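You operate a simulated robot arm through the tools that you are given. There is no shell and no other tool. Be economical: measure what you need, move in short steps, check, and stop when the job is done.

The job below is to be done with a simulated robot arm. You get a single attempt, and the scene is never put back.

TASK
Leak test the bottle on the ring: grey mat if TIGHT, yellow mat if LEAK.
Fine: three strokes under the dome, the dome back where it stood.

It is judged by the outcome, as a careful person would: the job done as asked, and still so three seconds after it is handed in. It fails if anything else is knocked over, pushed out of place, dropped, spilled or broken.

THE ROBOT
A 6-joint arm with a two-finger parallel gripper, fixed in place. Base frame: the origin is at the foot of the arm, x ahead of it, y to its left, z up; the work surface is at about z = 0. Lengths are in m, angles in degrees, forces in N, time in s.
With the tool pointing down near the work surface it reaches from about 0.14 to 0.58 m from the base axis. Its first joint turns from -66.0 to 66.0 degrees. Payload 2.1 kg.
The TCP is the grasp point between the finger pads, 0.03 m short of the fingertips. In the tool frame z runs along the fingers and y along their closing line. Largest opening 0.094 m; finger width 0.028, thickness 0.01; the body of the gripper, 0.05 by 0.096 m, starts 0.055 m behind the TCP.
Orientation is told as [roll, pitch, yaw] about the base's x, y, z axes, in that order, counted from this pose: with the fingers straight down and closing along the base's y, the tool's x points along the base's -x, its y along +y and its z along -z.

THE INTERFACE
- The arm moves only by the tool servo_tool. Its argument "rows" is a list of rows, each a list of 6 numbers: the shift along the tool's x, y, z in m, then the turn, a rotation vector about the tool's x, y, z in degrees. In form: [[x, y, z, rx, ry, rz], ...]. A call has 1 to 12 rows; each row shifts and turns the commanded pose from where the row before left it, along the tool's axes as they then stand. "jaw" is the closure, from 0 (fully open) to 1 (shut), set as the call begins (left out, the last holds). Rows are played at 5 a second. More than 0.05 m and 8.6 degrees between two rows, or a gripper value outside its range, and nothing of the call is played. Where a pose cannot be reached the arm comes as near as it can. A force on the tool above 40 N (or 10 N above the force at the start of the call, whichever is more), or a blocked arm, ends the call early, and 0.2 s more pass. Each finger travels about 0.072 m/s and halts on what it meets, pressing with about 26 N; the grip force reading is that of the motor and also rises with nothing between the fingers. The clock runs only during rows and for 0.2 s after the last one: add rows that do not move to give the fingers time. The reply holds the time, the measured pose of the TCP, the force on the tool along the base axes, the opening and the grip force, in the units named above and with some noise.
- Cameras (640 x 400 px; columns grow to the right, rows downward): "scene" is fixed at [0.0668, -0.3796, 0.4938]; the picture's right is [0.66, -0.75, 0.00], its down [-0.36, -0.32, -0.87] and it looks along [0.66, 0.58, -0.48] (base axes); focal length 256 px, centre (320, 200). "wrist" rides on the gripper at [-0.037, 0, -0.058] in the tool frame; the picture's right is [0.00, -1.00, 0.00], its down [0.97, 0.00, -0.24] and it looks along [0.24, 0.00, 0.97] (tool axes); focal length 218 px, centre (320, 200).
- snapshot(camera): a new picture of that camera. No time passes.
- probe_pixels(camera, pixels): for up to 12 pixels [column, row] of the newest picture of that camera ("zoom" is the newest enlarged one), the place [x, y, z] in the base frame of the surface seen there, good to about 0.003 m. No time passes.
- inspect(camera, box): a new picture of the part [left, top, right, bottom] of that camera's present view, enlarged. No time passes.
- hand_in(): hands the job in; it is judged then, once.

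Go step by step. Measure first, check grasps and placings, and put right what went wrong. The budget is 80 turns and 54 pictures, counting those below and the enlarged ones. Unless the task says otherwise, let go and move clear before handing in, and close with one line.

The tools are called after "Emit:" as name(argument=value, ...) on one line, values as JSON. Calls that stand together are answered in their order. servo_tool: Moves the arm, as the interface text tells. Its arguments: {"type":"object","properties":{"rows":{"type":"array","items":{"type":"array","items":{"type":"number"}}},"jaw":{"type":"number"}},"required":["rows"]} The other tools are called the same way: snapshot (camera) takes a picture; probe_pixels (camera, pixels) gives the place of the surface under pixels of a picture; inspect (camera, box) takes an enlarged picture of a part of a camera's view; hand_in () hands the job in.

At the start:

```text
time: 0.0
tool_pos: [0.3432, 0.1157, 0.4081]
tcp_rot: [0.1, -0.1, 0.0]
wrist_force: [-0.3, -0.2, 0.5]
gripper_width: 0.0941
gripper_force: 0.0
```

scene: 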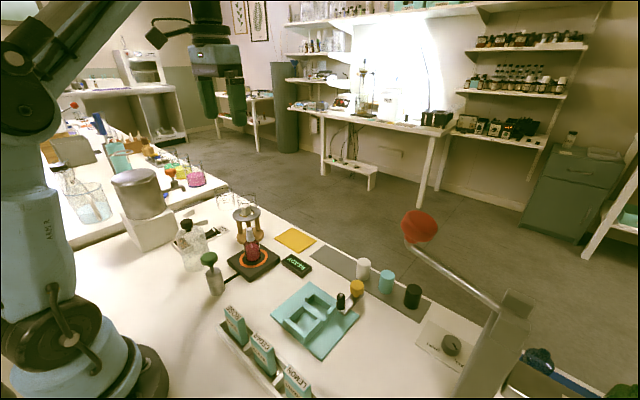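
wrist: 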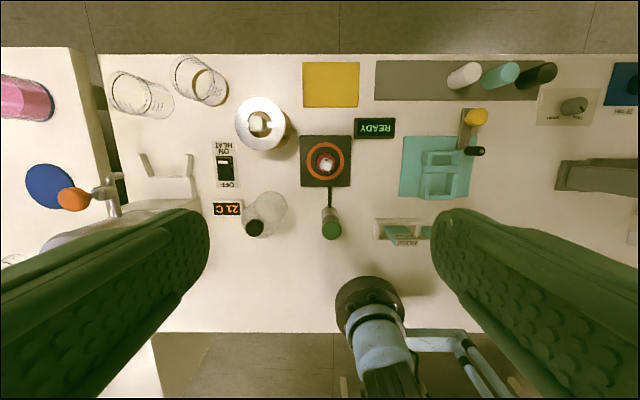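

The pictures show a bottle on an orange ring (wrist 326,162), a green-knobbed pump, a READY display, and a clear vessel with a black knob (wrist 262,215). I'll look closer at these.

Emit:
inspect(camera="scene", box=[160, 170, 340, 310])

Emit:
inspect(camera="wrist", box=[200, 50, 440, 250])

Emit:
probe_pixels(camera="wrist", pixels=[[326, 164], [331, 230], [254, 228], [270, 205], [305, 138], [348, 184], [330, 84], [303, 63], [358, 106], [376, 61], [376, 99], [260, 122]])

```text
2.86 times, centred on (250, 240) of scene
```

zoom: 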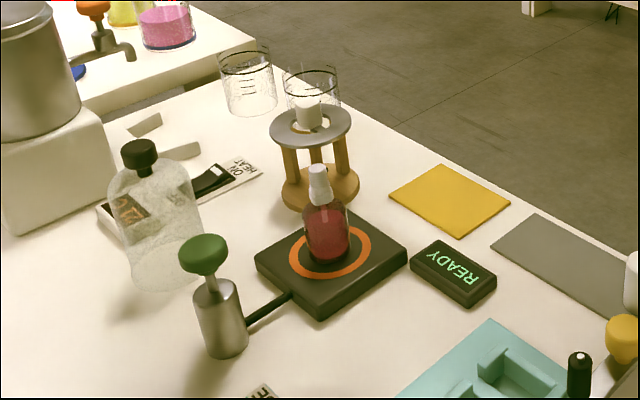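

```text
2.00 times, centred on (320, 150) of wrist
```

zoom: 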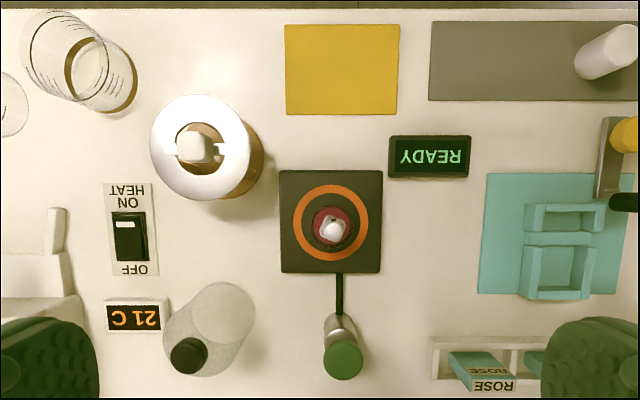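

```text
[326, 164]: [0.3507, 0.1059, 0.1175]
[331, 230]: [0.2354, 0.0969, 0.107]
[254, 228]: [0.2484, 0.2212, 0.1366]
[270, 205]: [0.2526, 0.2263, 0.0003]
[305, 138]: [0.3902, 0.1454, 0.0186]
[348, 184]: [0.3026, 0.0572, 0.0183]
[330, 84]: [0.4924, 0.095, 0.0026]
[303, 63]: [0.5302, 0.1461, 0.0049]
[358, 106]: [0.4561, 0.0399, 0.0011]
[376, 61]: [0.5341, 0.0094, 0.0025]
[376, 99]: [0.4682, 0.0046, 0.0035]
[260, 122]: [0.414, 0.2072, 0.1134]
```

Dome knob top is near (0.248, 0.221, 0.137), bottle top near (0.351, 0.106, 0.118), pump knob near (0.235, 0.097, 0.107). I'll enlarge the dome and pump to get their shapes.

Emit:
inspect(camera="scene", box=[165, 210, 285, 300])

```text
4.44 times, centred on (225, 255) of scene
```

zoom: 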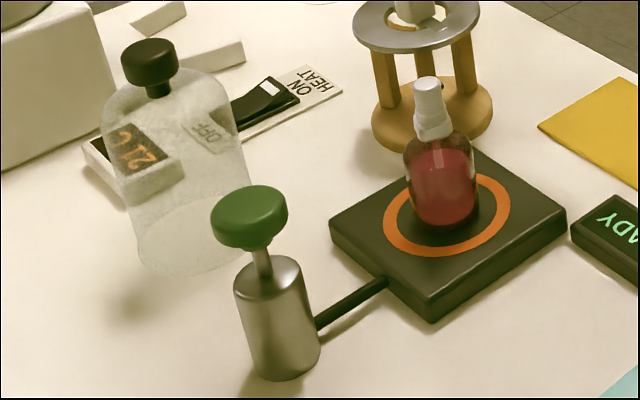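

Emit:
probe_pixels(camera="zoom", pixels=[[148, 48], [150, 70], [157, 90], [125, 70], [175, 68], [245, 205], [245, 235], [262, 265], [270, 285], [428, 85], [430, 130], [440, 200]])

Emit:
probe_pixels(camera="wrist", pixels=[[247, 228], [261, 228], [254, 221], [254, 235], [326, 143], [326, 181], [308, 162], [344, 162], [324, 230], [339, 230], [331, 223], [331, 238]])

```text
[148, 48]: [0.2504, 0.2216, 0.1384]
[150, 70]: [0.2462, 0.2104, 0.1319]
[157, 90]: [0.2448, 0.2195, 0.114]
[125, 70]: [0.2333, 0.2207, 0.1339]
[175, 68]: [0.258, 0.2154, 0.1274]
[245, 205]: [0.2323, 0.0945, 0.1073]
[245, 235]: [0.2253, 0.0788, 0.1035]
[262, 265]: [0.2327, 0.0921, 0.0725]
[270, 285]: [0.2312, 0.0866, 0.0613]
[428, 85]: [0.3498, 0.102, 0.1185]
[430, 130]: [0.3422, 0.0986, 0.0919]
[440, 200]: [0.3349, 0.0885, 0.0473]
```

```text
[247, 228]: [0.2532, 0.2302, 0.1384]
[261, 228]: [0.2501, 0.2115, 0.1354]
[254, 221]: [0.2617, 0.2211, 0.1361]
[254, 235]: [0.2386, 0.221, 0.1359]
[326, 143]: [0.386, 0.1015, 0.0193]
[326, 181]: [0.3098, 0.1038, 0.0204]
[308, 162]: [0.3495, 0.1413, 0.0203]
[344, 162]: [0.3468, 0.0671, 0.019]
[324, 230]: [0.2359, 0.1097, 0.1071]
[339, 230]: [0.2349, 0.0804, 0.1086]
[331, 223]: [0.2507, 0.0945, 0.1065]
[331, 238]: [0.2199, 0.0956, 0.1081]
```

Knob centre is (0.250, 0.221), top 0.137; ring centre about (0.348, 0.104). I'll move above the dome and probe the steel tank to its left (scene 138,190) for clearance.

Emit:
probe_pixels(camera="scene", pixels=[[138, 178], [160, 195], [120, 200], [175, 230], [150, 250], [245, 211]])

Emit:
servo_tool(rows=[[0.0186, 0.021, 0.028, 0, 0, 0], [0.0186, 0.021, 0.028, 0, 0, 0], [0.0186, 0.021, 0.028, 0, 0, 0], [0.0186, 0.021, 0.028, 0, 0, 0], [0.0188, 0.0213, 0.028, 0, 0, 0], [0, 0, 0, 0, 0, 0]], jaw=0)

Emit:
snapshot(camera="wrist")

```text
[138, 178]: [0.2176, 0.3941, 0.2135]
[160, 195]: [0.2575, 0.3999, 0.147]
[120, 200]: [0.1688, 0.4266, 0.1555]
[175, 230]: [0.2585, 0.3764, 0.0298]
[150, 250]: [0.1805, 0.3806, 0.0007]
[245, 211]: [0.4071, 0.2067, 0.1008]
```

```text
time: 1.4
tool_pos: [0.2502, 0.2222, 0.2704]
tcp_rot: [0.0, 0.0, 0.0]
wrist_force: [-0.2, -0.9, 0.5]
gripper_width: 0.094
gripper_force: 0.1
```

```text
48 pictures are left
```

wrist: 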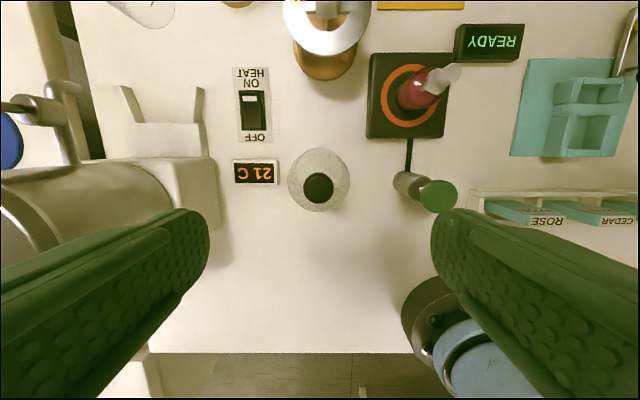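

The knob (318,188) is centred between the fingers and clear of the tank. I'll descend to TCP z 0.146 with the jaws open, then close.

Emit:
servo_tool(rows=[[0, -0.0005, 0.031, 0, 0, 0], [0, -0.0005, 0.031, 0, 0, 0], [0, 0, 0.031, 0, 0, 0], [0, 0, 0.031, 0, 0, 0], [0, 0, 0, 0, 0, 0]])

Emit:
snapshot(camera="scene")

```text
time: 2.6
tool_pos: [0.2521, 0.221, 0.1435]
tcp_rot: [0.2, -0.1, 0.0]
wrist_force: [0.5, 0.4, 0.1]
gripper_width: 0.0938
gripper_force: 0.2
```

```text
47 pictures are left
```

scene: 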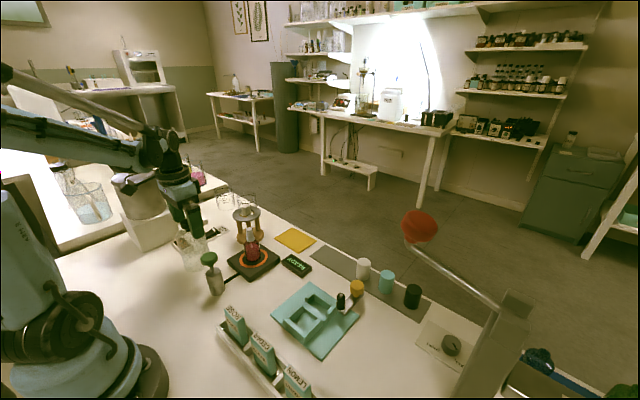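

Emit:
servo_tool(rows=[[0, 0, 0, 0, 0, 0], [0, 0, 0, 0, 0, 0], [0, 0, 0, 0, 0, 0], [0, 0, 0, 0, 0, 0], [0, 0, 0, 0, 0, 0]], jaw=1)

Emit:
inspect(camera="scene", box=[140, 180, 260, 300])

```text
time: 3.8
tool_pos: [0.252, 0.2202, 0.145]
tcp_rot: [0.0, -0.1, 0.0]
wrist_force: [0.4, 0.0, 0.1]
gripper_width: 0.0267
gripper_force: 25.9
```

```text
3.33 times, centred on (200, 240) of scene
```

zoom: 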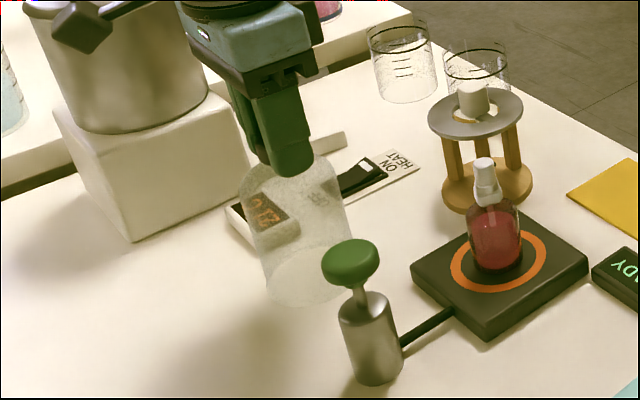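

The knob is gripped (0.0267 wide, 26 N). I'll lift straight up 0.16 and check.

Emit:
servo_tool(rows=[[0, 0, -0.02, 0, 0, 0], [0, 0, -0.03, 0, 0, 0], [0, 0, -0.04, 0, 0, 0], [0, 0, -0.04, 0, 0, 0], [0, 0, -0.03, 0, 0, 0], [0, 0, 0, 0, 0, 0]])

Emit:
snapshot(camera="scene")

```text
time: 5.2
tool_pos: [0.2508, 0.2201, 0.3037]
tcp_rot: [0.1, -0.1, -0.1]
wrist_force: [0.2, 0.0, -1.6]
gripper_width: 0.027
gripper_force: 25.8
```

```text
45 pictures are left
```

scene: 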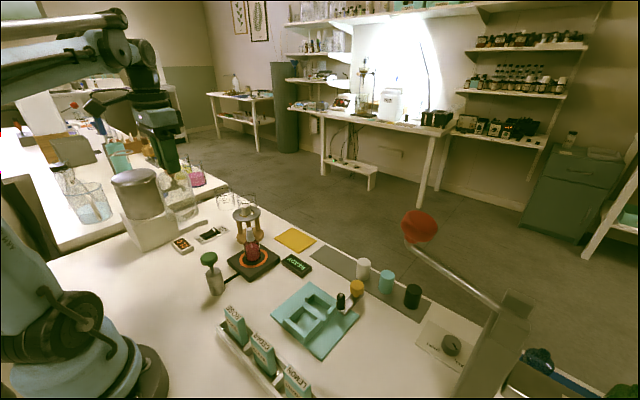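

The dome hangs from the gripper, clear of everything. I'll move it over the ring.

Emit:
servo_tool(rows=[[-0.0164, -0.0194, 0, 0, 0, 0], [-0.0164, -0.0194, 0, 0, 0, 0], [-0.0164, -0.0194, 0, 0, 0, 0], [-0.0164, -0.0194, 0, 0, 0, 0], [-0.0164, -0.0194, 0, 0, 0, 0], [-0.0164, -0.0194, 0, 0, 0, 0], [0, 0, 0, 0, 0, 0]])

Emit:
inspect(camera="scene", box=[180, 130, 320, 310])

Emit:
snapshot(camera="wrist")

```text
time: 6.8
tool_pos: [0.3478, 0.1029, 0.3051]
tcp_rot: [0.2, -0.2, 0.0]
wrist_force: [-0.3, -0.1, -1.5]
gripper_width: 0.0267
gripper_force: 25.8
```

```text
2.22 times, centred on (250, 220) of scene
```

zoom: 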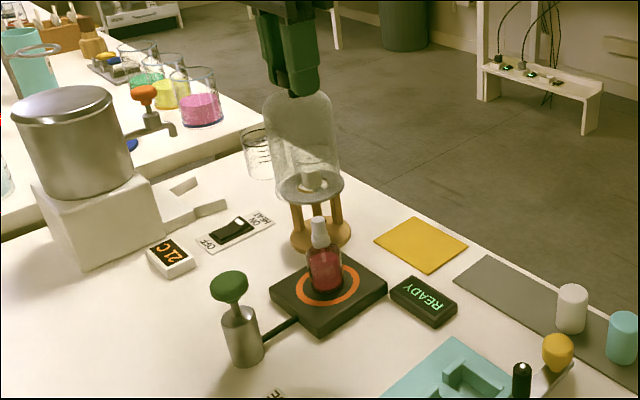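

```text
43 pictures are left
```

wrist: 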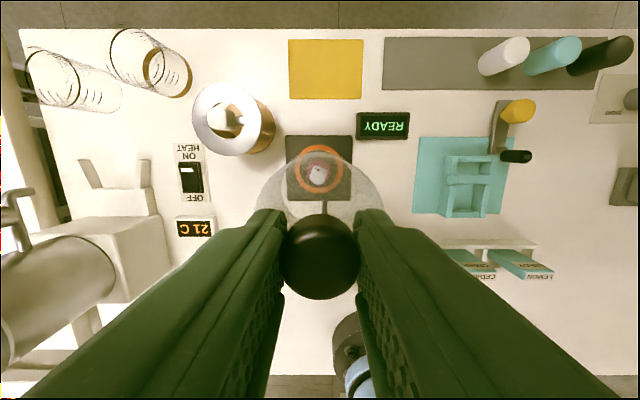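

The dome is above the bottle; I'll verify the ring centre from this closer view before lowering.

Emit:
inspect(camera="wrist", box=[270, 125, 370, 215])

```text
4.44 times, centred on (320, 170) of wrist
```

zoom: 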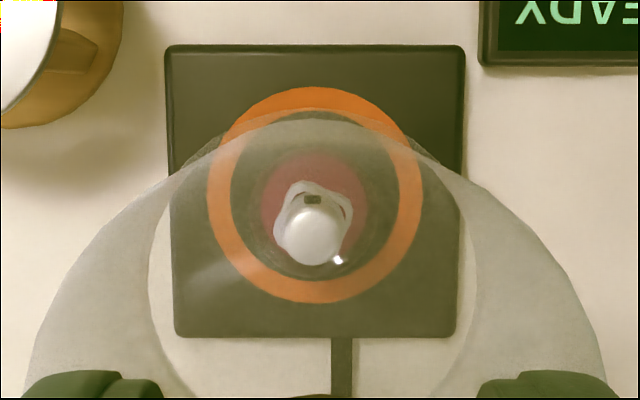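

The ring centre works out at about (0.349, 0.1045), so the dome is within 1–2 mm. I'll nudge y and lower to about 1 cm above the plate.

Emit:
servo_tool(rows=[[0, 0.001, 0.02, 0, 0, 0], [0, 0, 0.025, 0, 0, 0], [0, 0, 0.025, 0, 0, 0], [0, 0, 0.025, 0, 0, 0], [0, 0, 0.025, 0, 0, 0], [0, 0, 0.01, 0, 0, 0], [0, 0, 0, 0, 0, 0]])

Emit:
inspect(camera="scene", box=[190, 180, 310, 300])

```text
time: 8.4
tool_pos: [0.3509, 0.1033, 0.174]
tcp_rot: [0.1, -0.1, 0.0]
wrist_force: [0.1, -0.9, -1.2]
gripper_width: 0.0267
gripper_force: 26.2
```

```text
3.33 times, centred on (250, 240) of scene
```

zoom: 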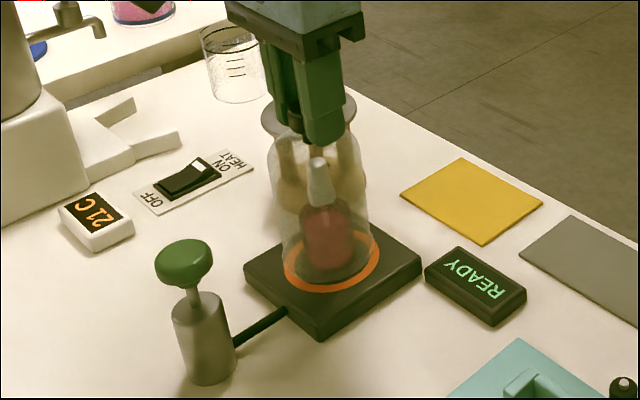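

The dome surrounds the bottle and hangs about 1 cm above the plate. I'll lower it slowly and watch the force.

Emit:
servo_tool(rows=[[0, 0, 0.004, 0, 0, 0], [0, 0, 0.004, 0, 0, 0], [0, 0, 0.002, 0, 0, 0], [0, 0, 0.001, 0, 0, 0], [0, 0, 0, 0, 0, 0]])

Emit:
inspect(camera="scene", box=[215, 210, 295, 290])

```text
time: 9.6
tool_pos: [0.3486, 0.105, 0.1635]
tcp_rot: [0.1, -0.1, 0.0]
wrist_force: [0.6, 3.5, 17.6]
gripper_width: 0.0268
gripper_force: 26.0
```

```text
5.00 times, centred on (255, 250) of scene
```

zoom: 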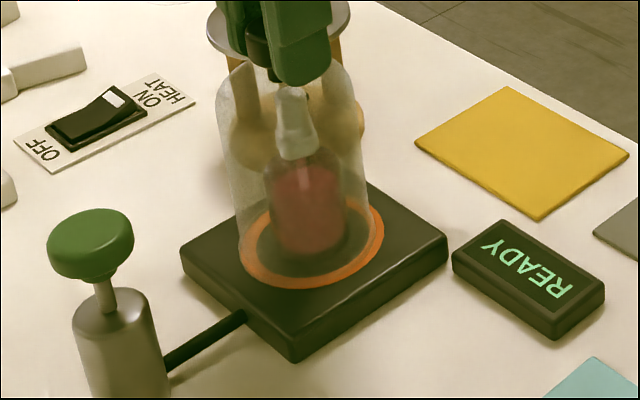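

It touched down (17.6 N). It sits a hair to the image left of the ring, so I'll ease up, shift about 1.4 mm, and set it back lightly.

Emit:
servo_tool(rows=[[0, 0, -0.0025, 0, 0, 0], [-0.001, -0.0012, 0, 0, 0, 0], [0, 0, 0.0016, 0, 0, 0], [0, 0, 0, 0, 0, 0]])

Emit:
inspect(camera="scene", box=[215, 210, 295, 290])

```text
time: 10.6
tool_pos: [0.3496, 0.1031, 0.163]
tcp_rot: [0.1, -0.1, -0.1]
wrist_force: [-0.5, 0.0, -1.6]
gripper_width: 0.0263
gripper_force: 26.0
```

```text
5.00 times, centred on (255, 250) of scene
```

zoom: 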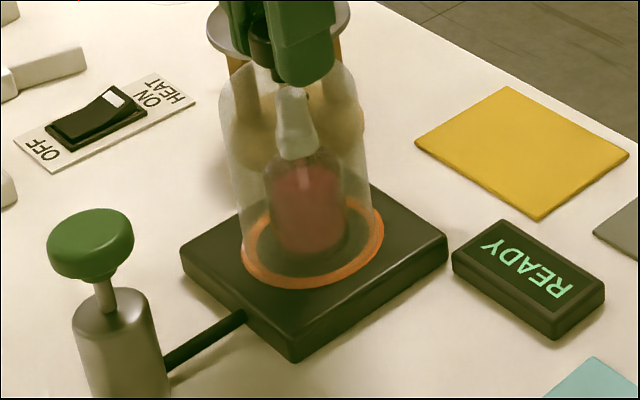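

Now well centred, just floating. I'll lower 0.8 mm, release, then rise.

Emit:
servo_tool(rows=[[0, 0, 0.0008, 0, 0, 0], [0, 0, 0, 0, 0, 0]])

Emit:
servo_tool(rows=[[0, 0, 0, 0, 0, 0], [0, 0, 0, 0, 0, 0], [0, 0, 0, 0, 0, 0], [0, 0, -0.03, 0, 0, 0], [0, 0, -0.03, 0, 0, 0], [0, 0, 0, 0, 0, 0]], jaw=0)

Emit:
snapshot(camera="scene")

```text
time: 11.2
tool_pos: [0.3493, 0.1032, 0.1633]
tcp_rot: [0.1, -0.1, 0.0]
wrist_force: [-0.5, 0.4, 6.6]
gripper_width: 0.0265
gripper_force: 26.2
```

```text
time: 12.6
tool_pos: [0.3508, 0.1026, 0.2236]
tcp_rot: [0.0, -0.1, 0.0]
wrist_force: [0.0, -0.2, -0.5]
gripper_width: 0.094
gripper_force: 0.0
```

```text
38 pictures are left
```

scene: 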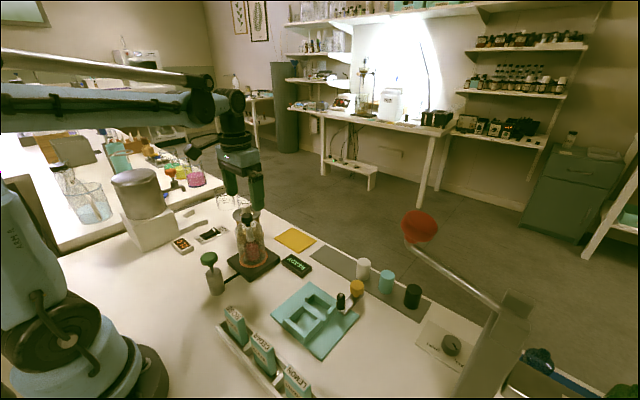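

The dome stands on the ring. Next I'll close the jaws and go above the pump knob (0.235, 0.095, top 0.108).

Emit:
servo_tool(rows=[[0.023, -0.0016, 0, 0, 0, 0], [0.023, -0.0016, 0, 0, 0, 0], [0.023, -0.0016, 0, 0, 0, 0], [0.023, -0.0016, 0, 0, 0, 0], [0.023, -0.0016, 0.02, 0, 0, 0], [0, 0, 0.03, 0, 0, 0], [0, 0, 0, 0, 0, 0]], jaw=1)

Emit:
inspect(camera="scene", box=[160, 190, 310, 310])

```text
time: 14.2
tool_pos: [0.2329, 0.0954, 0.1716]
tcp_rot: [0.1, -0.1, 0.0]
wrist_force: [0.4, -0.4, 0.2]
gripper_width: 0.0
gripper_force: 26.8
```

```text
3.33 times, centred on (235, 250) of scene
```

zoom: 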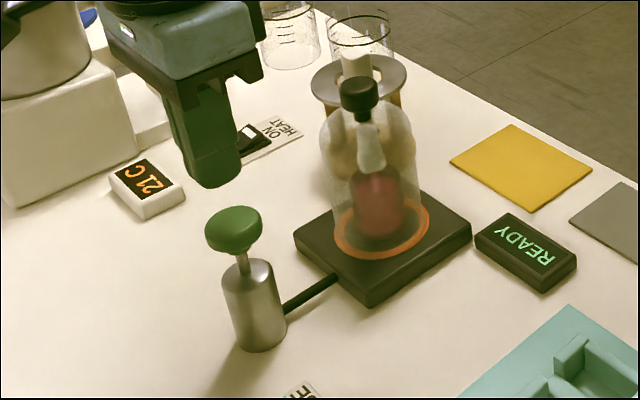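

The closed fingers are over the green knob. I'll go down to contact and press step by step.

Emit:
servo_tool(rows=[[-0.001, 0, 0.02, 0, 0, 0], [0, 0, 0.01, 0, 0, 0], [0, 0, 0.005, 0, 0, 0], [0, 0, 0.004, 0, 0, 0], [0, 0, 0.004, 0, 0, 0], [0, 0, 0, 0, 0, 0]])

Emit:
inspect(camera="scene", box=[160, 190, 310, 310])

```text
time: 15.6
tool_pos: [0.2355, 0.0961, 0.1304]
tcp_rot: [0.0, -0.1, -0.1]
wrist_force: [0.7, -1.6, 3.8]
gripper_width: 0.0
gripper_force: 26.2
```

```text
3.33 times, centred on (235, 250) of scene
```

zoom: 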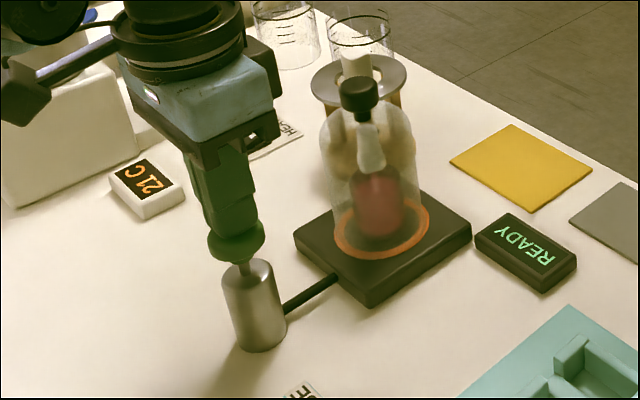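

The knob moves down with a soft spring (about 4 N). I'll press on to the bottom.

Emit:
servo_tool(rows=[[0, 0, 0.004, 0, 0, 0], [0, 0, 0.004, 0, 0, 0], [0, 0, 0.004, 0, 0, 0], [0, 0, 0.003, 0, 0, 0], [0, 0, 0.002, 0, 0, 0], [0, 0, 0, 0, 0, 0]])

Emit:
inspect(camera="scene", box=[160, 190, 310, 310])

```text
time: 16.8
tool_pos: [0.2371, 0.0958, 0.1165]
tcp_rot: [0.0, 0.2, -0.1]
wrist_force: [-4.7, -1.8, 31.3]
gripper_width: 0.0
gripper_force: 26.3
stopped in row 5: the force on the tool passed its limit (the readings are from after the stop); the commanded pose is now the measured one
```

```text
3.33 times, centred on (235, 250) of scene
```

zoom: 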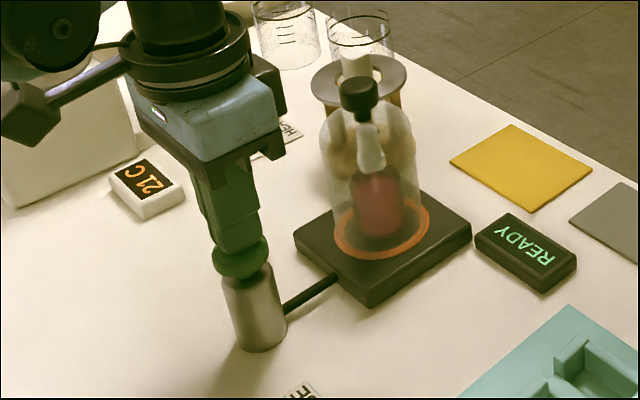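

Bottom reached at TCP z 0.1165. I'll rise fully clear to see whether the knob returns and what the display says.

Emit:
servo_tool(rows=[[0, 0, -0.01, 0, 0, 0], [0, 0, -0.01, 0, 0, 0], [0, 0, -0.01, 0, 0, 0], [0, 0, -0.006, 0, 0, 0], [0, 0, 0, 0, 0, 0]])

Emit:
inspect(camera="scene", box=[160, 190, 310, 310])

```text
time: 17.9
tool_pos: [0.2355, 0.0944, 0.152]
tcp_rot: [0.1, 0.1, -0.1]
wrist_force: [0.0, 0.1, -0.3]
gripper_width: 0.0
gripper_force: 26.0
```

```text
3.33 times, centred on (235, 250) of scene
```

zoom: 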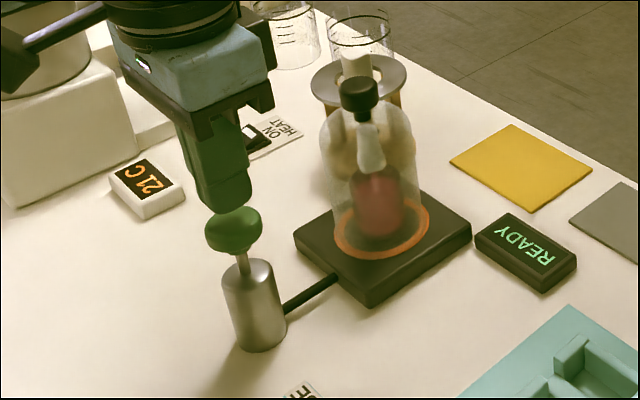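

The knob sprang back; the display still reads READY, presumably until the third stroke. Stroke two: down to about 0.117 and up.

Emit:
servo_tool(rows=[[0, 0, 0.012, 0, 0, 0], [0, 0, 0.008, 0, 0, 0], [0, 0, 0.007, 0, 0, 0], [0, 0, 0.005, 0, 0, 0], [0, 0, 0.003, 0, 0, 0], [0, 0, 0, 0, 0, 0]])

Emit:
servo_tool(rows=[[0, 0, -0.01, 0, 0, 0], [0, 0, -0.01, 0, 0, 0], [0, 0, -0.01, 0, 0, 0], [0, 0, -0.006, 0, 0, 0], [0, 0, 0, 0, 0, 0]])

Emit:
inspect(camera="scene", box=[160, 190, 310, 310])

```text
time: 19.4
tool_pos: [0.2365, 0.0945, 0.1164]
tcp_rot: [0.0, -0.1, 0.0]
wrist_force: [-1.0, -8.0, 24.0]
gripper_width: 0.0
gripper_force: 25.9
```

```text
time: 20.6
tool_pos: [0.2362, 0.0962, 0.1528]
tcp_rot: [0.1, -0.1, 0.0]
wrist_force: [-1.6, 0.1, -0.3]
gripper_width: 0.0
gripper_force: 25.9
```

```text
3.33 times, centred on (235, 250) of scene
```

zoom: 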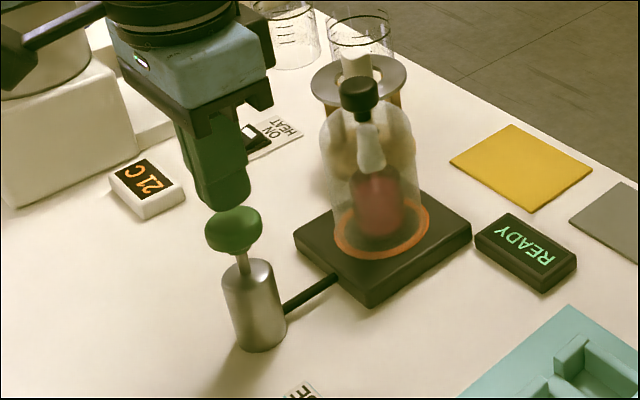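

Stroke two also bottomed (24 N) and returned. Stroke three the same way.

Emit:
servo_tool(rows=[[0, 0, 0.012, 0, 0, 0], [0, 0, 0.008, 0, 0, 0], [0, 0, 0.007, 0, 0, 0], [0, 0, 0.006, 0, 0, 0], [0, 0, 0.003, 0, 0, 0], [0, 0, 0, 0, 0, 0]])

Emit:
servo_tool(rows=[[0, 0, -0.01, 0, 0, 0], [0, 0, -0.01, 0, 0, 0], [0, 0, -0.01, 0, 0, 0], [0, 0, -0.006, 0, 0, 0], [0, 0, 0, 0, 0, 0]])

Emit:
inspect(camera="scene", box=[160, 190, 310, 310])

```text
time: 21.9
tool_pos: [0.2361, 0.095, 0.1178]
tcp_rot: [0.2, 0.0, 0.0]
wrist_force: [2.1, 3.5, 17.1]
gripper_width: 0.0002
gripper_force: 25.9
```

```text
time: 23.1
tool_pos: [0.2356, 0.0935, 0.1528]
tcp_rot: [0.1, 0.0, -0.1]
wrist_force: [0.0, -0.1, -0.4]
gripper_width: 0.0002
gripper_force: 25.7
```

```text
3.33 times, centred on (235, 250) of scene
```

zoom: 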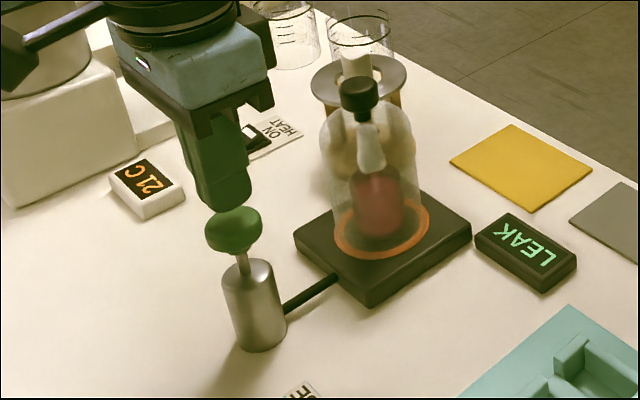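

The display reads LEAK, so the bottle goes on the yellow mat. First I'll go back above the dome with jaws open.

Emit:
servo_tool(rows=[[0, 0, -0.035, 0, 0, 0], [0, 0, -0.035, 0, 0, 0], [-0.023, 0.0018, 0, 0, 0, 0], [-0.023, 0.0018, 0, 0, 0, 0], [-0.023, 0.0018, 0, 0, 0, 0], [-0.023, 0.0018, 0, 0, 0, 0], [-0.022, 0.0008, 0, 0, 0, 0], [0, 0, 0, 0, 0, 0], [0, 0, 0, 0, 0, 0]], jaw=0)

Emit:
snapshot(camera="wrist")

```text
time: 25.1
tool_pos: [0.3498, 0.1041, 0.2228]
tcp_rot: [0.1, 0.0, 0.0]
wrist_force: [-0.7, 0.6, 0.7]
gripper_width: 0.0938
gripper_force: 0.1
```

```text
31 pictures are left
```

wrist: 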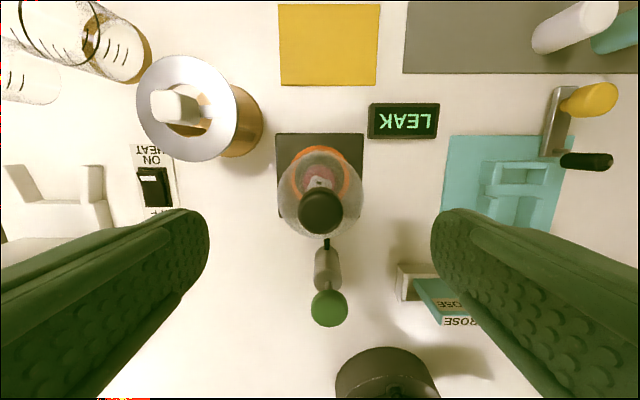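

The knob (321,210) is centred. I'll descend to z 0.164 and close.

Emit:
servo_tool(rows=[[0, 0, 0.03, 0, 0, 0], [0, 0, 0.02, 0, 0, 0], [0, 0, 0.009, 0, 0, 0], [0, 0, 0, 0, 0, 0]])

Emit:
servo_tool(rows=[[0, 0, 0, 0, 0, 0], [0, 0, 0, 0, 0, 0], [0, 0, 0, 0, 0, 0], [0, 0, 0, 0, 0, 0], [0, 0, 0, 0, 0, 0]], jaw=1)

```text
time: 26.1
tool_pos: [0.348, 0.1033, 0.164]
tcp_rot: [0.0, 0.0, 0.1]
wrist_force: [0.0, -0.4, -0.4]
gripper_width: 0.0938
gripper_force: 0.0
```

```text
time: 27.4
tool_pos: [0.3495, 0.1055, 0.1654]
tcp_rot: [0.1, 0.0, 0.1]
wrist_force: [-0.1, 0.7, -0.3]
gripper_width: 0.0268
gripper_force: 25.6
```

Gripped again. Lift straight up 0.14.

Emit:
servo_tool(rows=[[0, 0, -0.01, 0, 0, 0], [0, 0, -0.025, 0, 0, 0], [0, 0, -0.035, 0, 0, 0], [0, 0, -0.035, 0, 0, 0], [0, 0, -0.035, 0, 0, 0], [0, 0, 0, 0, 0, 0]])

Emit:
inspect(camera="scene", box=[180, 150, 320, 310])

```text
time: 28.8
tool_pos: [0.3512, 0.1026, 0.303]
tcp_rot: [0.0, 0.0, 0.0]
wrist_force: [-0.3, 0.8, -1.3]
gripper_width: 0.0267
gripper_force: 26.0
```

```text
2.50 times, centred on (250, 230) of scene
```

zoom: 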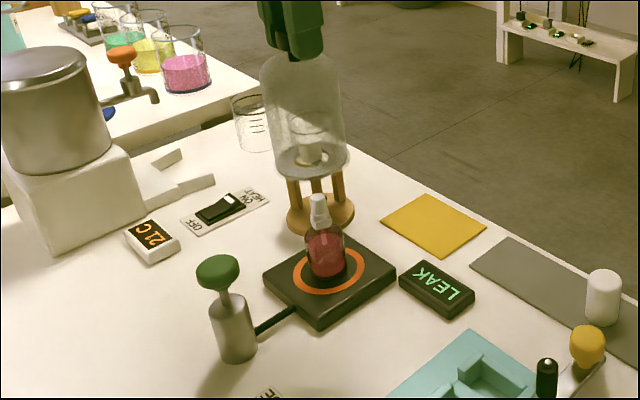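

The bottle stands, and LEAK persists. Now I'll carry the dome back to its old place, then lower to about 1 cm above the table.

Emit:
servo_tool(rows=[[0.0164, 0.0195, 0, 0, 0, 0], [0.0164, 0.0195, 0, 0, 0, 0], [0.0164, 0.0195, 0, 0, 0, 0], [0.0164, 0.0195, 0, 0, 0, 0], [0.0164, 0.0195, 0, 0, 0, 0], [0.0164, 0.0195, 0, 0, 0, 0], [0, 0, 0, 0, 0, 0]])

Emit:
servo_tool(rows=[[0, 0, 0.03, 0, 0, 0], [0, 0, 0.035, 0, 0, 0], [0, 0, 0.035, 0, 0, 0], [0, 0, 0.03, 0, 0, 0], [0, 0, 0.02, 0, 0, 0], [0, 0, 0, 0, 0, 0]])

Emit:
inspect(camera="scene", box=[140, 180, 260, 300])

```text
time: 30.4
tool_pos: [0.2511, 0.2219, 0.3036]
tcp_rot: [0.0, 0.0, -0.1]
wrist_force: [0.1, -1.3, -0.4]
gripper_width: 0.0266
gripper_force: 25.9
```

```text
time: 31.8
tool_pos: [0.2504, 0.2207, 0.1542]
tcp_rot: [0.1, -0.1, 0.1]
wrist_force: [0.2, -0.3, -0.9]
gripper_width: 0.0266
gripper_force: 25.7
```

```text
3.33 times, centred on (200, 240) of scene
```

zoom: 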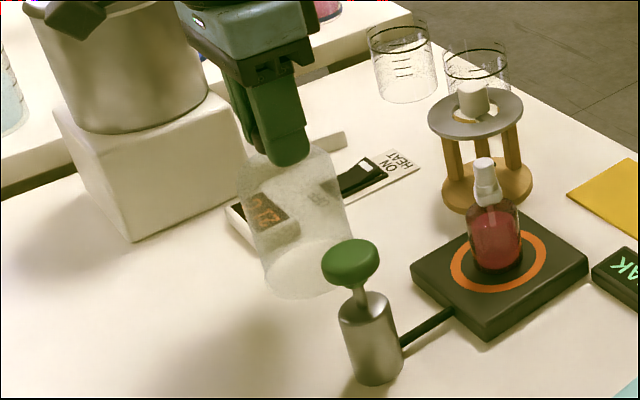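

Position matches the old grasp pose. I'll lower the rest gently.

Emit:
servo_tool(rows=[[0, 0, 0.004, 0, 0, 0], [0, 0, 0.003, 0, 0, 0], [0, 0, 0.001, 0, 0, 0], [0, 0, 0, 0, 0, 0]])

Emit:
inspect(camera="scene", box=[140, 180, 260, 300])

```text
time: 32.8
tool_pos: [0.2518, 0.2206, 0.1456]
tcp_rot: [0.2, 0.0, 0.0]
wrist_force: [0.2, -0.5, -1.7]
gripper_width: 0.0268
gripper_force: 25.6
```

```text
3.33 times, centred on (200, 240) of scene
```

zoom: 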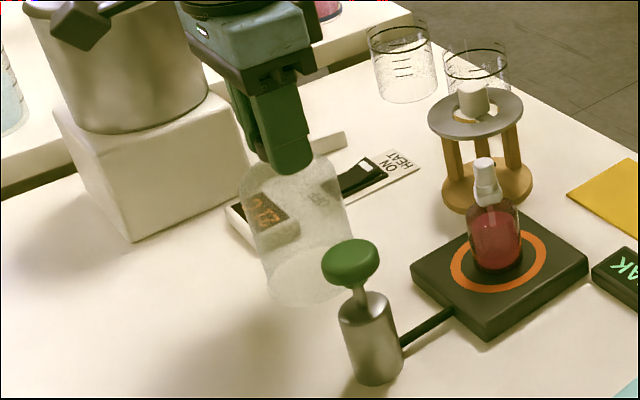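

The view is nearly identical to the original. Not yet in contact; lower 1 mm more.

Emit:
servo_tool(rows=[[0, 0, 0.001, 0, 0, 0], [0, 0, 0, 0, 0, 0]])

```text
time: 33.4
tool_pos: [0.25, 0.2204, 0.1458]
tcp_rot: [0.2, -0.1, 0.0]
wrist_force: [0.4, 0.5, -1.2]
gripper_width: 0.0266
gripper_force: 26.0
```

Emit:
servo_tool(rows=[[0, 0, 0.0008, 0, 0, 0], [0, 0, 0, 0, 0, 0]])

```text
time: 34.0
tool_pos: [0.2507, 0.2198, 0.1441]
tcp_rot: [0.1, 0.0, 0.0]
wrist_force: [-0.3, -0.1, -1.4]
gripper_width: 0.0265
gripper_force: 26.0
```

Emit:
servo_tool(rows=[[0, 0, 0.0008, 0, 0, 0], [0, 0, 0, 0, 0, 0]])

```text
time: 34.5
tool_pos: [0.2508, 0.2201, 0.1438]
tcp_rot: [0.0, 0.2, -0.1]
wrist_force: [-2.8, -1.8, 13.1]
gripper_width: 0.0266
gripper_force: 26.1
```

Contact now (13 N). I'll ease 0.3 mm, release, and rise.

Emit:
servo_tool(rows=[[0, 0, -0.0003, 0, 0, 0], [0, 0, 0, 0, 0, 0]])

Emit:
servo_tool(rows=[[0, 0, 0, 0, 0, 0], [0, 0, 0, 0, 0, 0], [0, 0, 0, 0, 0, 0], [0, 0, -0.03, 0, 0, 0], [0, 0, -0.04, 0, 0, 0], [0, 0, -0.04, 0, 0, 0], [0, 0, 0, 0, 0, 0]], jaw=0)

Emit:
inspect(camera="scene", box=[165, 210, 285, 300])

Emit:
probe_pixels(camera="zoom", pixels=[[148, 48], [150, 70], [157, 90], [428, 85], [430, 105], [430, 130], [400, 185], [478, 185], [440, 200]])

```text
time: 35.1
tool_pos: [0.2519, 0.2211, 0.1439]
tcp_rot: [0.0, 0.2, 0.0]
wrist_force: [-5.2, -2.3, 17.0]
gripper_width: 0.0268
gripper_force: 25.9
```

```text
time: 36.8
tool_pos: [0.2531, 0.2212, 0.2514]
tcp_rot: [0.0, 0.0, 0.0]
wrist_force: [-0.4, -0.7, 0.1]
gripper_width: 0.094
gripper_force: 0.1
```

```text
4.44 times, centred on (225, 255) of scene
```

zoom: 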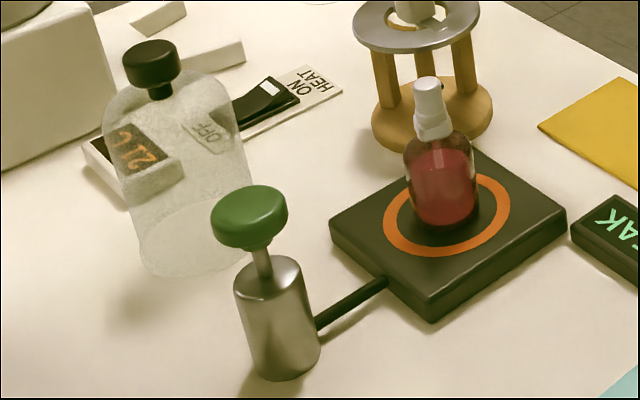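

```text
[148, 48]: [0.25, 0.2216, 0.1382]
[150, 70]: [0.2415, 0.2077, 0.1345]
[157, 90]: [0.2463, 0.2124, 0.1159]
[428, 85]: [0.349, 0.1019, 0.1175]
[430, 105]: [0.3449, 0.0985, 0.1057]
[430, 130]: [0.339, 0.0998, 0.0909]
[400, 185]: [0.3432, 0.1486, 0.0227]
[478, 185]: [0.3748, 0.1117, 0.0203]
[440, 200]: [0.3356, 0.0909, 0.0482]
```

The dome is back within about a millimetre (knob probe 0.250, 0.222, 0.138 as before). Next I'll move above the bottle.

Emit:
servo_tool(rows=[[-0.0164, -0.0195, 0, 0, 0, 0], [-0.0164, -0.0195, 0, 0, 0, 0], [-0.0164, -0.0195, 0, 0, 0, 0], [-0.0164, -0.0195, 0, 0, 0, 0], [-0.0164, -0.0195, 0, 0, 0, 0], [-0.0164, -0.0195, 0, 0, 0, 0], [0, 0, 0.03, 0, 0, 0], [0, 0, 0, 0, 0, 0]])

Emit:
snapshot(camera="wrist")

```text
time: 38.5
tool_pos: [0.3504, 0.1029, 0.2219]
tcp_rot: [0.1, 0.0, -0.1]
wrist_force: [-0.4, 0.3, -0.6]
gripper_width: 0.094
gripper_force: 0.1
```

```text
26 pictures are left
```

wrist: 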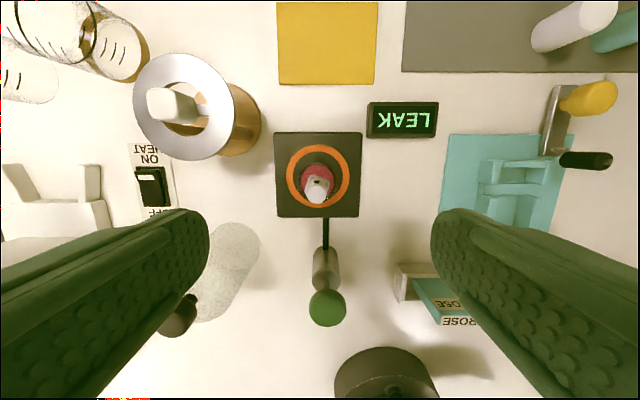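

The bottle cap (318,190) is nearly centred. I'll probe the cap, the tripod rim and the mat corners for the descent.

Emit:
probe_pixels(camera="wrist", pixels=[[319, 191], [310, 186], [327, 186], [232, 110], [185, 158], [170, 105], [281, 80], [373, 81], [373, 6], [281, 6], [560, 25]])

```text
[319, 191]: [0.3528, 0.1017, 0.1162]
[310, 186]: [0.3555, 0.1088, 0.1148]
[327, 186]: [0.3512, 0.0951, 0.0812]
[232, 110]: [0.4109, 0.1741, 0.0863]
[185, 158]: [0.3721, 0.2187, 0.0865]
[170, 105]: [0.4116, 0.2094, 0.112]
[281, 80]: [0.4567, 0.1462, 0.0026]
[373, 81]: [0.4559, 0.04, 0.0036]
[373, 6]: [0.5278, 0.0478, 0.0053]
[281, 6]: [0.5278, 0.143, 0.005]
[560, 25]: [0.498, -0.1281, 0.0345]
```

Clear of the tripod (rim starts at y 0.172). I'll descend around the bottle to TCP z 0.072 (palm about 9 mm above the cap).

Emit:
servo_tool(rows=[[0, 0.0008, 0.035, 0, 0, 0], [0, 0, 0.035, 0, 0, 0], [0, 0, 0.035, 0, 0, 0], [0, 0, 0.03, 0, 0, 0], [0, 0, 0.0145, 0, 0, 0], [0, 0, 0, 0, 0, 0]])

Emit:
inspect(camera="scene", box=[190, 180, 310, 300])

```text
time: 40.0
tool_pos: [0.3512, 0.1047, 0.073]
tcp_rot: [0.1, -0.1, 0.0]
wrist_force: [0.1, 0.1, -0.6]
gripper_width: 0.094
gripper_force: 0.1
```

```text
3.33 times, centred on (250, 240) of scene
```

zoom: 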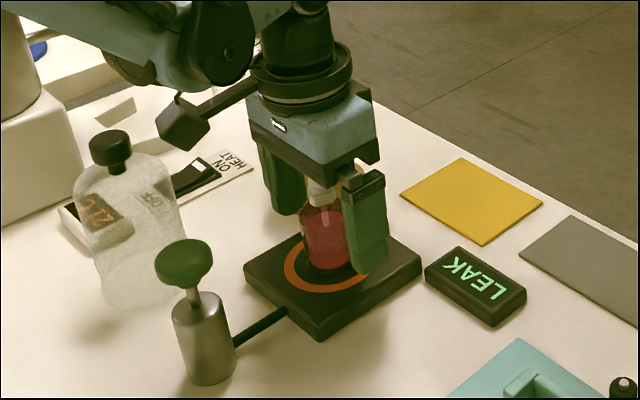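

The fingers straddle the bottle body. Closing now.

Emit:
servo_tool(rows=[[0, 0, 0, 0, 0, 0], [0, 0, 0, 0, 0, 0], [0, 0, 0, 0, 0, 0], [0, 0, 0, 0, 0, 0], [0, 0, 0, 0, 0, 0]], jaw=1)

Emit:
servo_tool(rows=[[0, 0, -0.01, 0, 0, 0], [0, 0, -0.02, 0, 0, 0], [0, 0, -0.03, 0, 0, 0], [0, 0, -0.03, 0, 0, 0], [0, 0, 0, 0, 0, 0]])

Emit:
inspect(camera="scene", box=[190, 150, 340, 300])

```text
time: 41.1
tool_pos: [0.3502, 0.1038, 0.0715]
tcp_rot: [0.1, 0.1, -0.1]
wrist_force: [-0.3, -0.1, 0.3]
gripper_width: 0.0402
gripper_force: 26.0
```

```text
time: 42.4
tool_pos: [0.3504, 0.1034, 0.1652]
tcp_rot: [0.2, 0.0, 0.1]
wrist_force: [-0.1, 0.4, -1.6]
gripper_width: 0.0403
gripper_force: 25.9
```

```text
2.67 times, centred on (265, 225) of scene
```

zoom: 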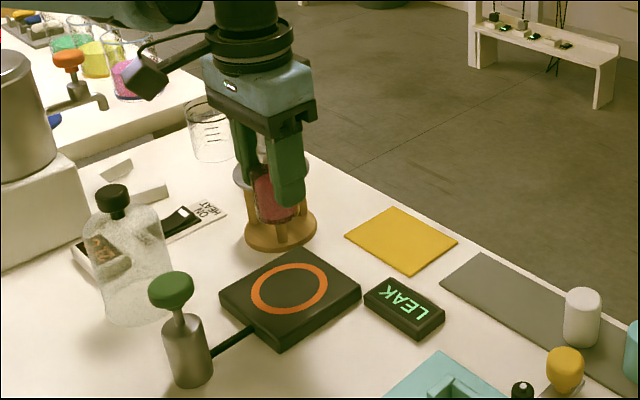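

The bottle is held upright at 0.0402 wide. I'll carry it to the yellow mat's centre (0.493, 0.094) and lower most of the way.

Emit:
servo_tool(rows=[[-0.0285, -0.0019, 0, 0, 0, 0], [-0.0285, -0.0019, 0, 0, 0, 0], [-0.0285, -0.0019, 0, 0, 0, 0], [-0.0285, -0.0019, 0, 0, 0, 0], [-0.0285, -0.0019, 0, 0, 0, 0], [0, 0, 0, 0, 0, 0]])

Emit:
servo_tool(rows=[[0, 0, 0.025, 0, 0, 0], [0, 0, 0.03, 0, 0, 0], [0, 0, 0.025, 0, 0, 0], [0, 0, 0.015, 0, 0, 0], [0, 0, 0, 0, 0, 0]])

Emit:
inspect(camera="scene", box=[220, 150, 370, 300])

```text
time: 43.8
tool_pos: [0.4933, 0.0954, 0.1662]
tcp_rot: [0.0, -0.1, 0.0]
wrist_force: [0.7, -0.6, -1.6]
gripper_width: 0.0402
gripper_force: 26.2
```

```text
time: 45.0
tool_pos: [0.4929, 0.0947, 0.0685]
tcp_rot: [0.0, 0.0, 0.1]
wrist_force: [-0.3, 0.9, -1.7]
gripper_width: 0.0401
gripper_force: 26.0
```

```text
2.67 times, centred on (295, 225) of scene
```

zoom: 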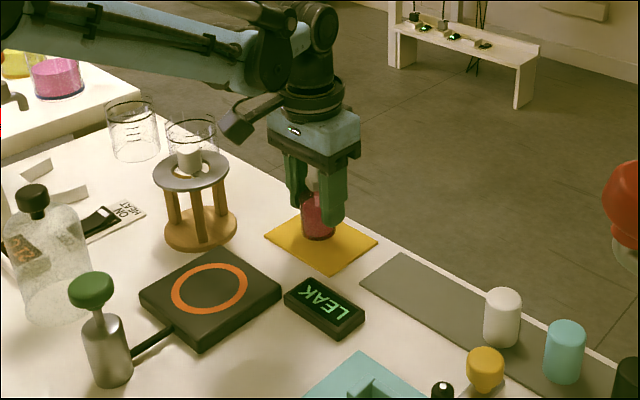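

The bottle hangs about 1 cm over the mat's centre. I'll lower in small steps until contact.

Emit:
servo_tool(rows=[[0, 0, 0.004, 0, 0, 0], [0, 0, 0.003, 0, 0, 0], [0, 0, 0.001, 0, 0, 0], [0, 0, 0.001, 0, 0, 0], [0, 0, 0, 0, 0, 0]])

```text
time: 46.1
tool_pos: [0.4938, 0.0953, 0.0591]
tcp_rot: [0.0, 0.0, 0.0]
wrist_force: [0.3, -0.4, -2.0]
gripper_width: 0.0404
gripper_force: 26.1
```

Emit:
servo_tool(rows=[[0, 0, 0.0008, 0, 0, 0], [0, 0, 0, 0, 0, 0]])

Emit:
servo_tool(rows=[[0, 0, 0.0008, 0, 0, 0], [0, 0, 0, 0, 0, 0]])

```text
time: 46.8
tool_pos: [0.4916, 0.0958, 0.0581]
tcp_rot: [0.1, 0.0, -0.1]
wrist_force: [0.1, -0.2, 0.0]
gripper_width: 0.04
gripper_force: 25.9
```

```text
time: 47.4
tool_pos: [0.4919, 0.0945, 0.0569]
tcp_rot: [0.2, 0.0, 0.0]
wrist_force: [-0.1, -0.1, -1.2]
gripper_width: 0.0404
gripper_force: 26.0
```

Still only the bottle's weight on the tool; a bit lower.

Emit:
servo_tool(rows=[[0, 0, 0.0008, 0, 0, 0], [0, 0, 0, 0, 0, 0]])

```text
time: 48.0
tool_pos: [0.4921, 0.0948, 0.0553]
tcp_rot: [0.2, 0.0, 0.0]
wrist_force: [-0.1, 0.7, 2.9]
gripper_width: 0.0403
gripper_force: 26.3
```

Light contact (2.9 N). Release and rise straight up.

Emit:
servo_tool(rows=[[0, 0, 0, 0, 0, 0], [0, 0, 0, 0, 0, 0], [0, 0, 0, 0, 0, 0], [0, 0, 0, 0, 0, 0], [0, 0, -0.02, 0, 0, 0], [0, 0, -0.04, 0, 0, 0], [0, 0, -0.045, 0, 0, 0], [0, 0, -0.045, 0, 0, 0], [0, 0, 0, 0, 0, 0]], jaw=0)

Emit:
snapshot(camera="scene")

Emit:
inspect(camera="scene", box=[160, 160, 360, 310])

```text
time: 50.0
tool_pos: [0.4912, 0.0934, 0.2056]
tcp_rot: [0.1, 0.0, 0.0]
wrist_force: [0.0, -0.6, -0.6]
gripper_width: 0.0941
gripper_force: 0.0
```

```text
22 pictures are left
```

scene: 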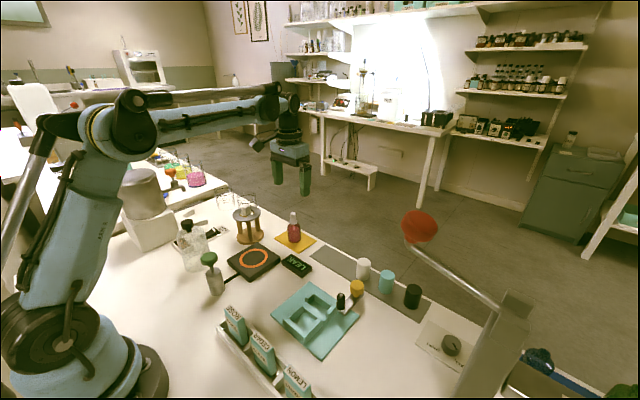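

```text
2.67 times, centred on (260, 235) of scene
```

zoom: 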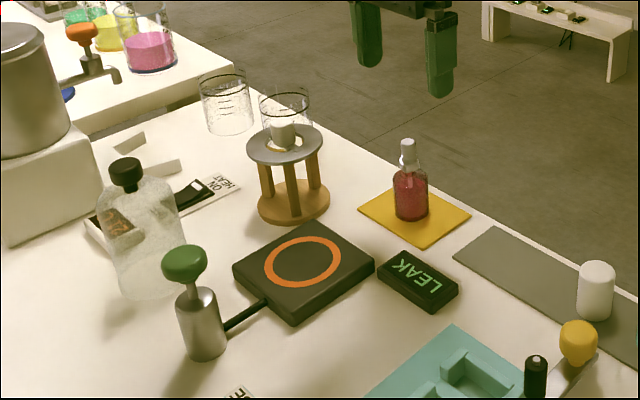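

The bottle stands upright on the yellow mat (scene 294,230). The dome is back in its place, the display reads LEAK, and nothing else moved, so I'm handing in.

Emit:
hand_in()

```text
The job is handed in.
```

The bottle tested LEAK after three strokes under the dome; it now stands on the yellow mat, and the dome is back within about a millimetre of where it stood.
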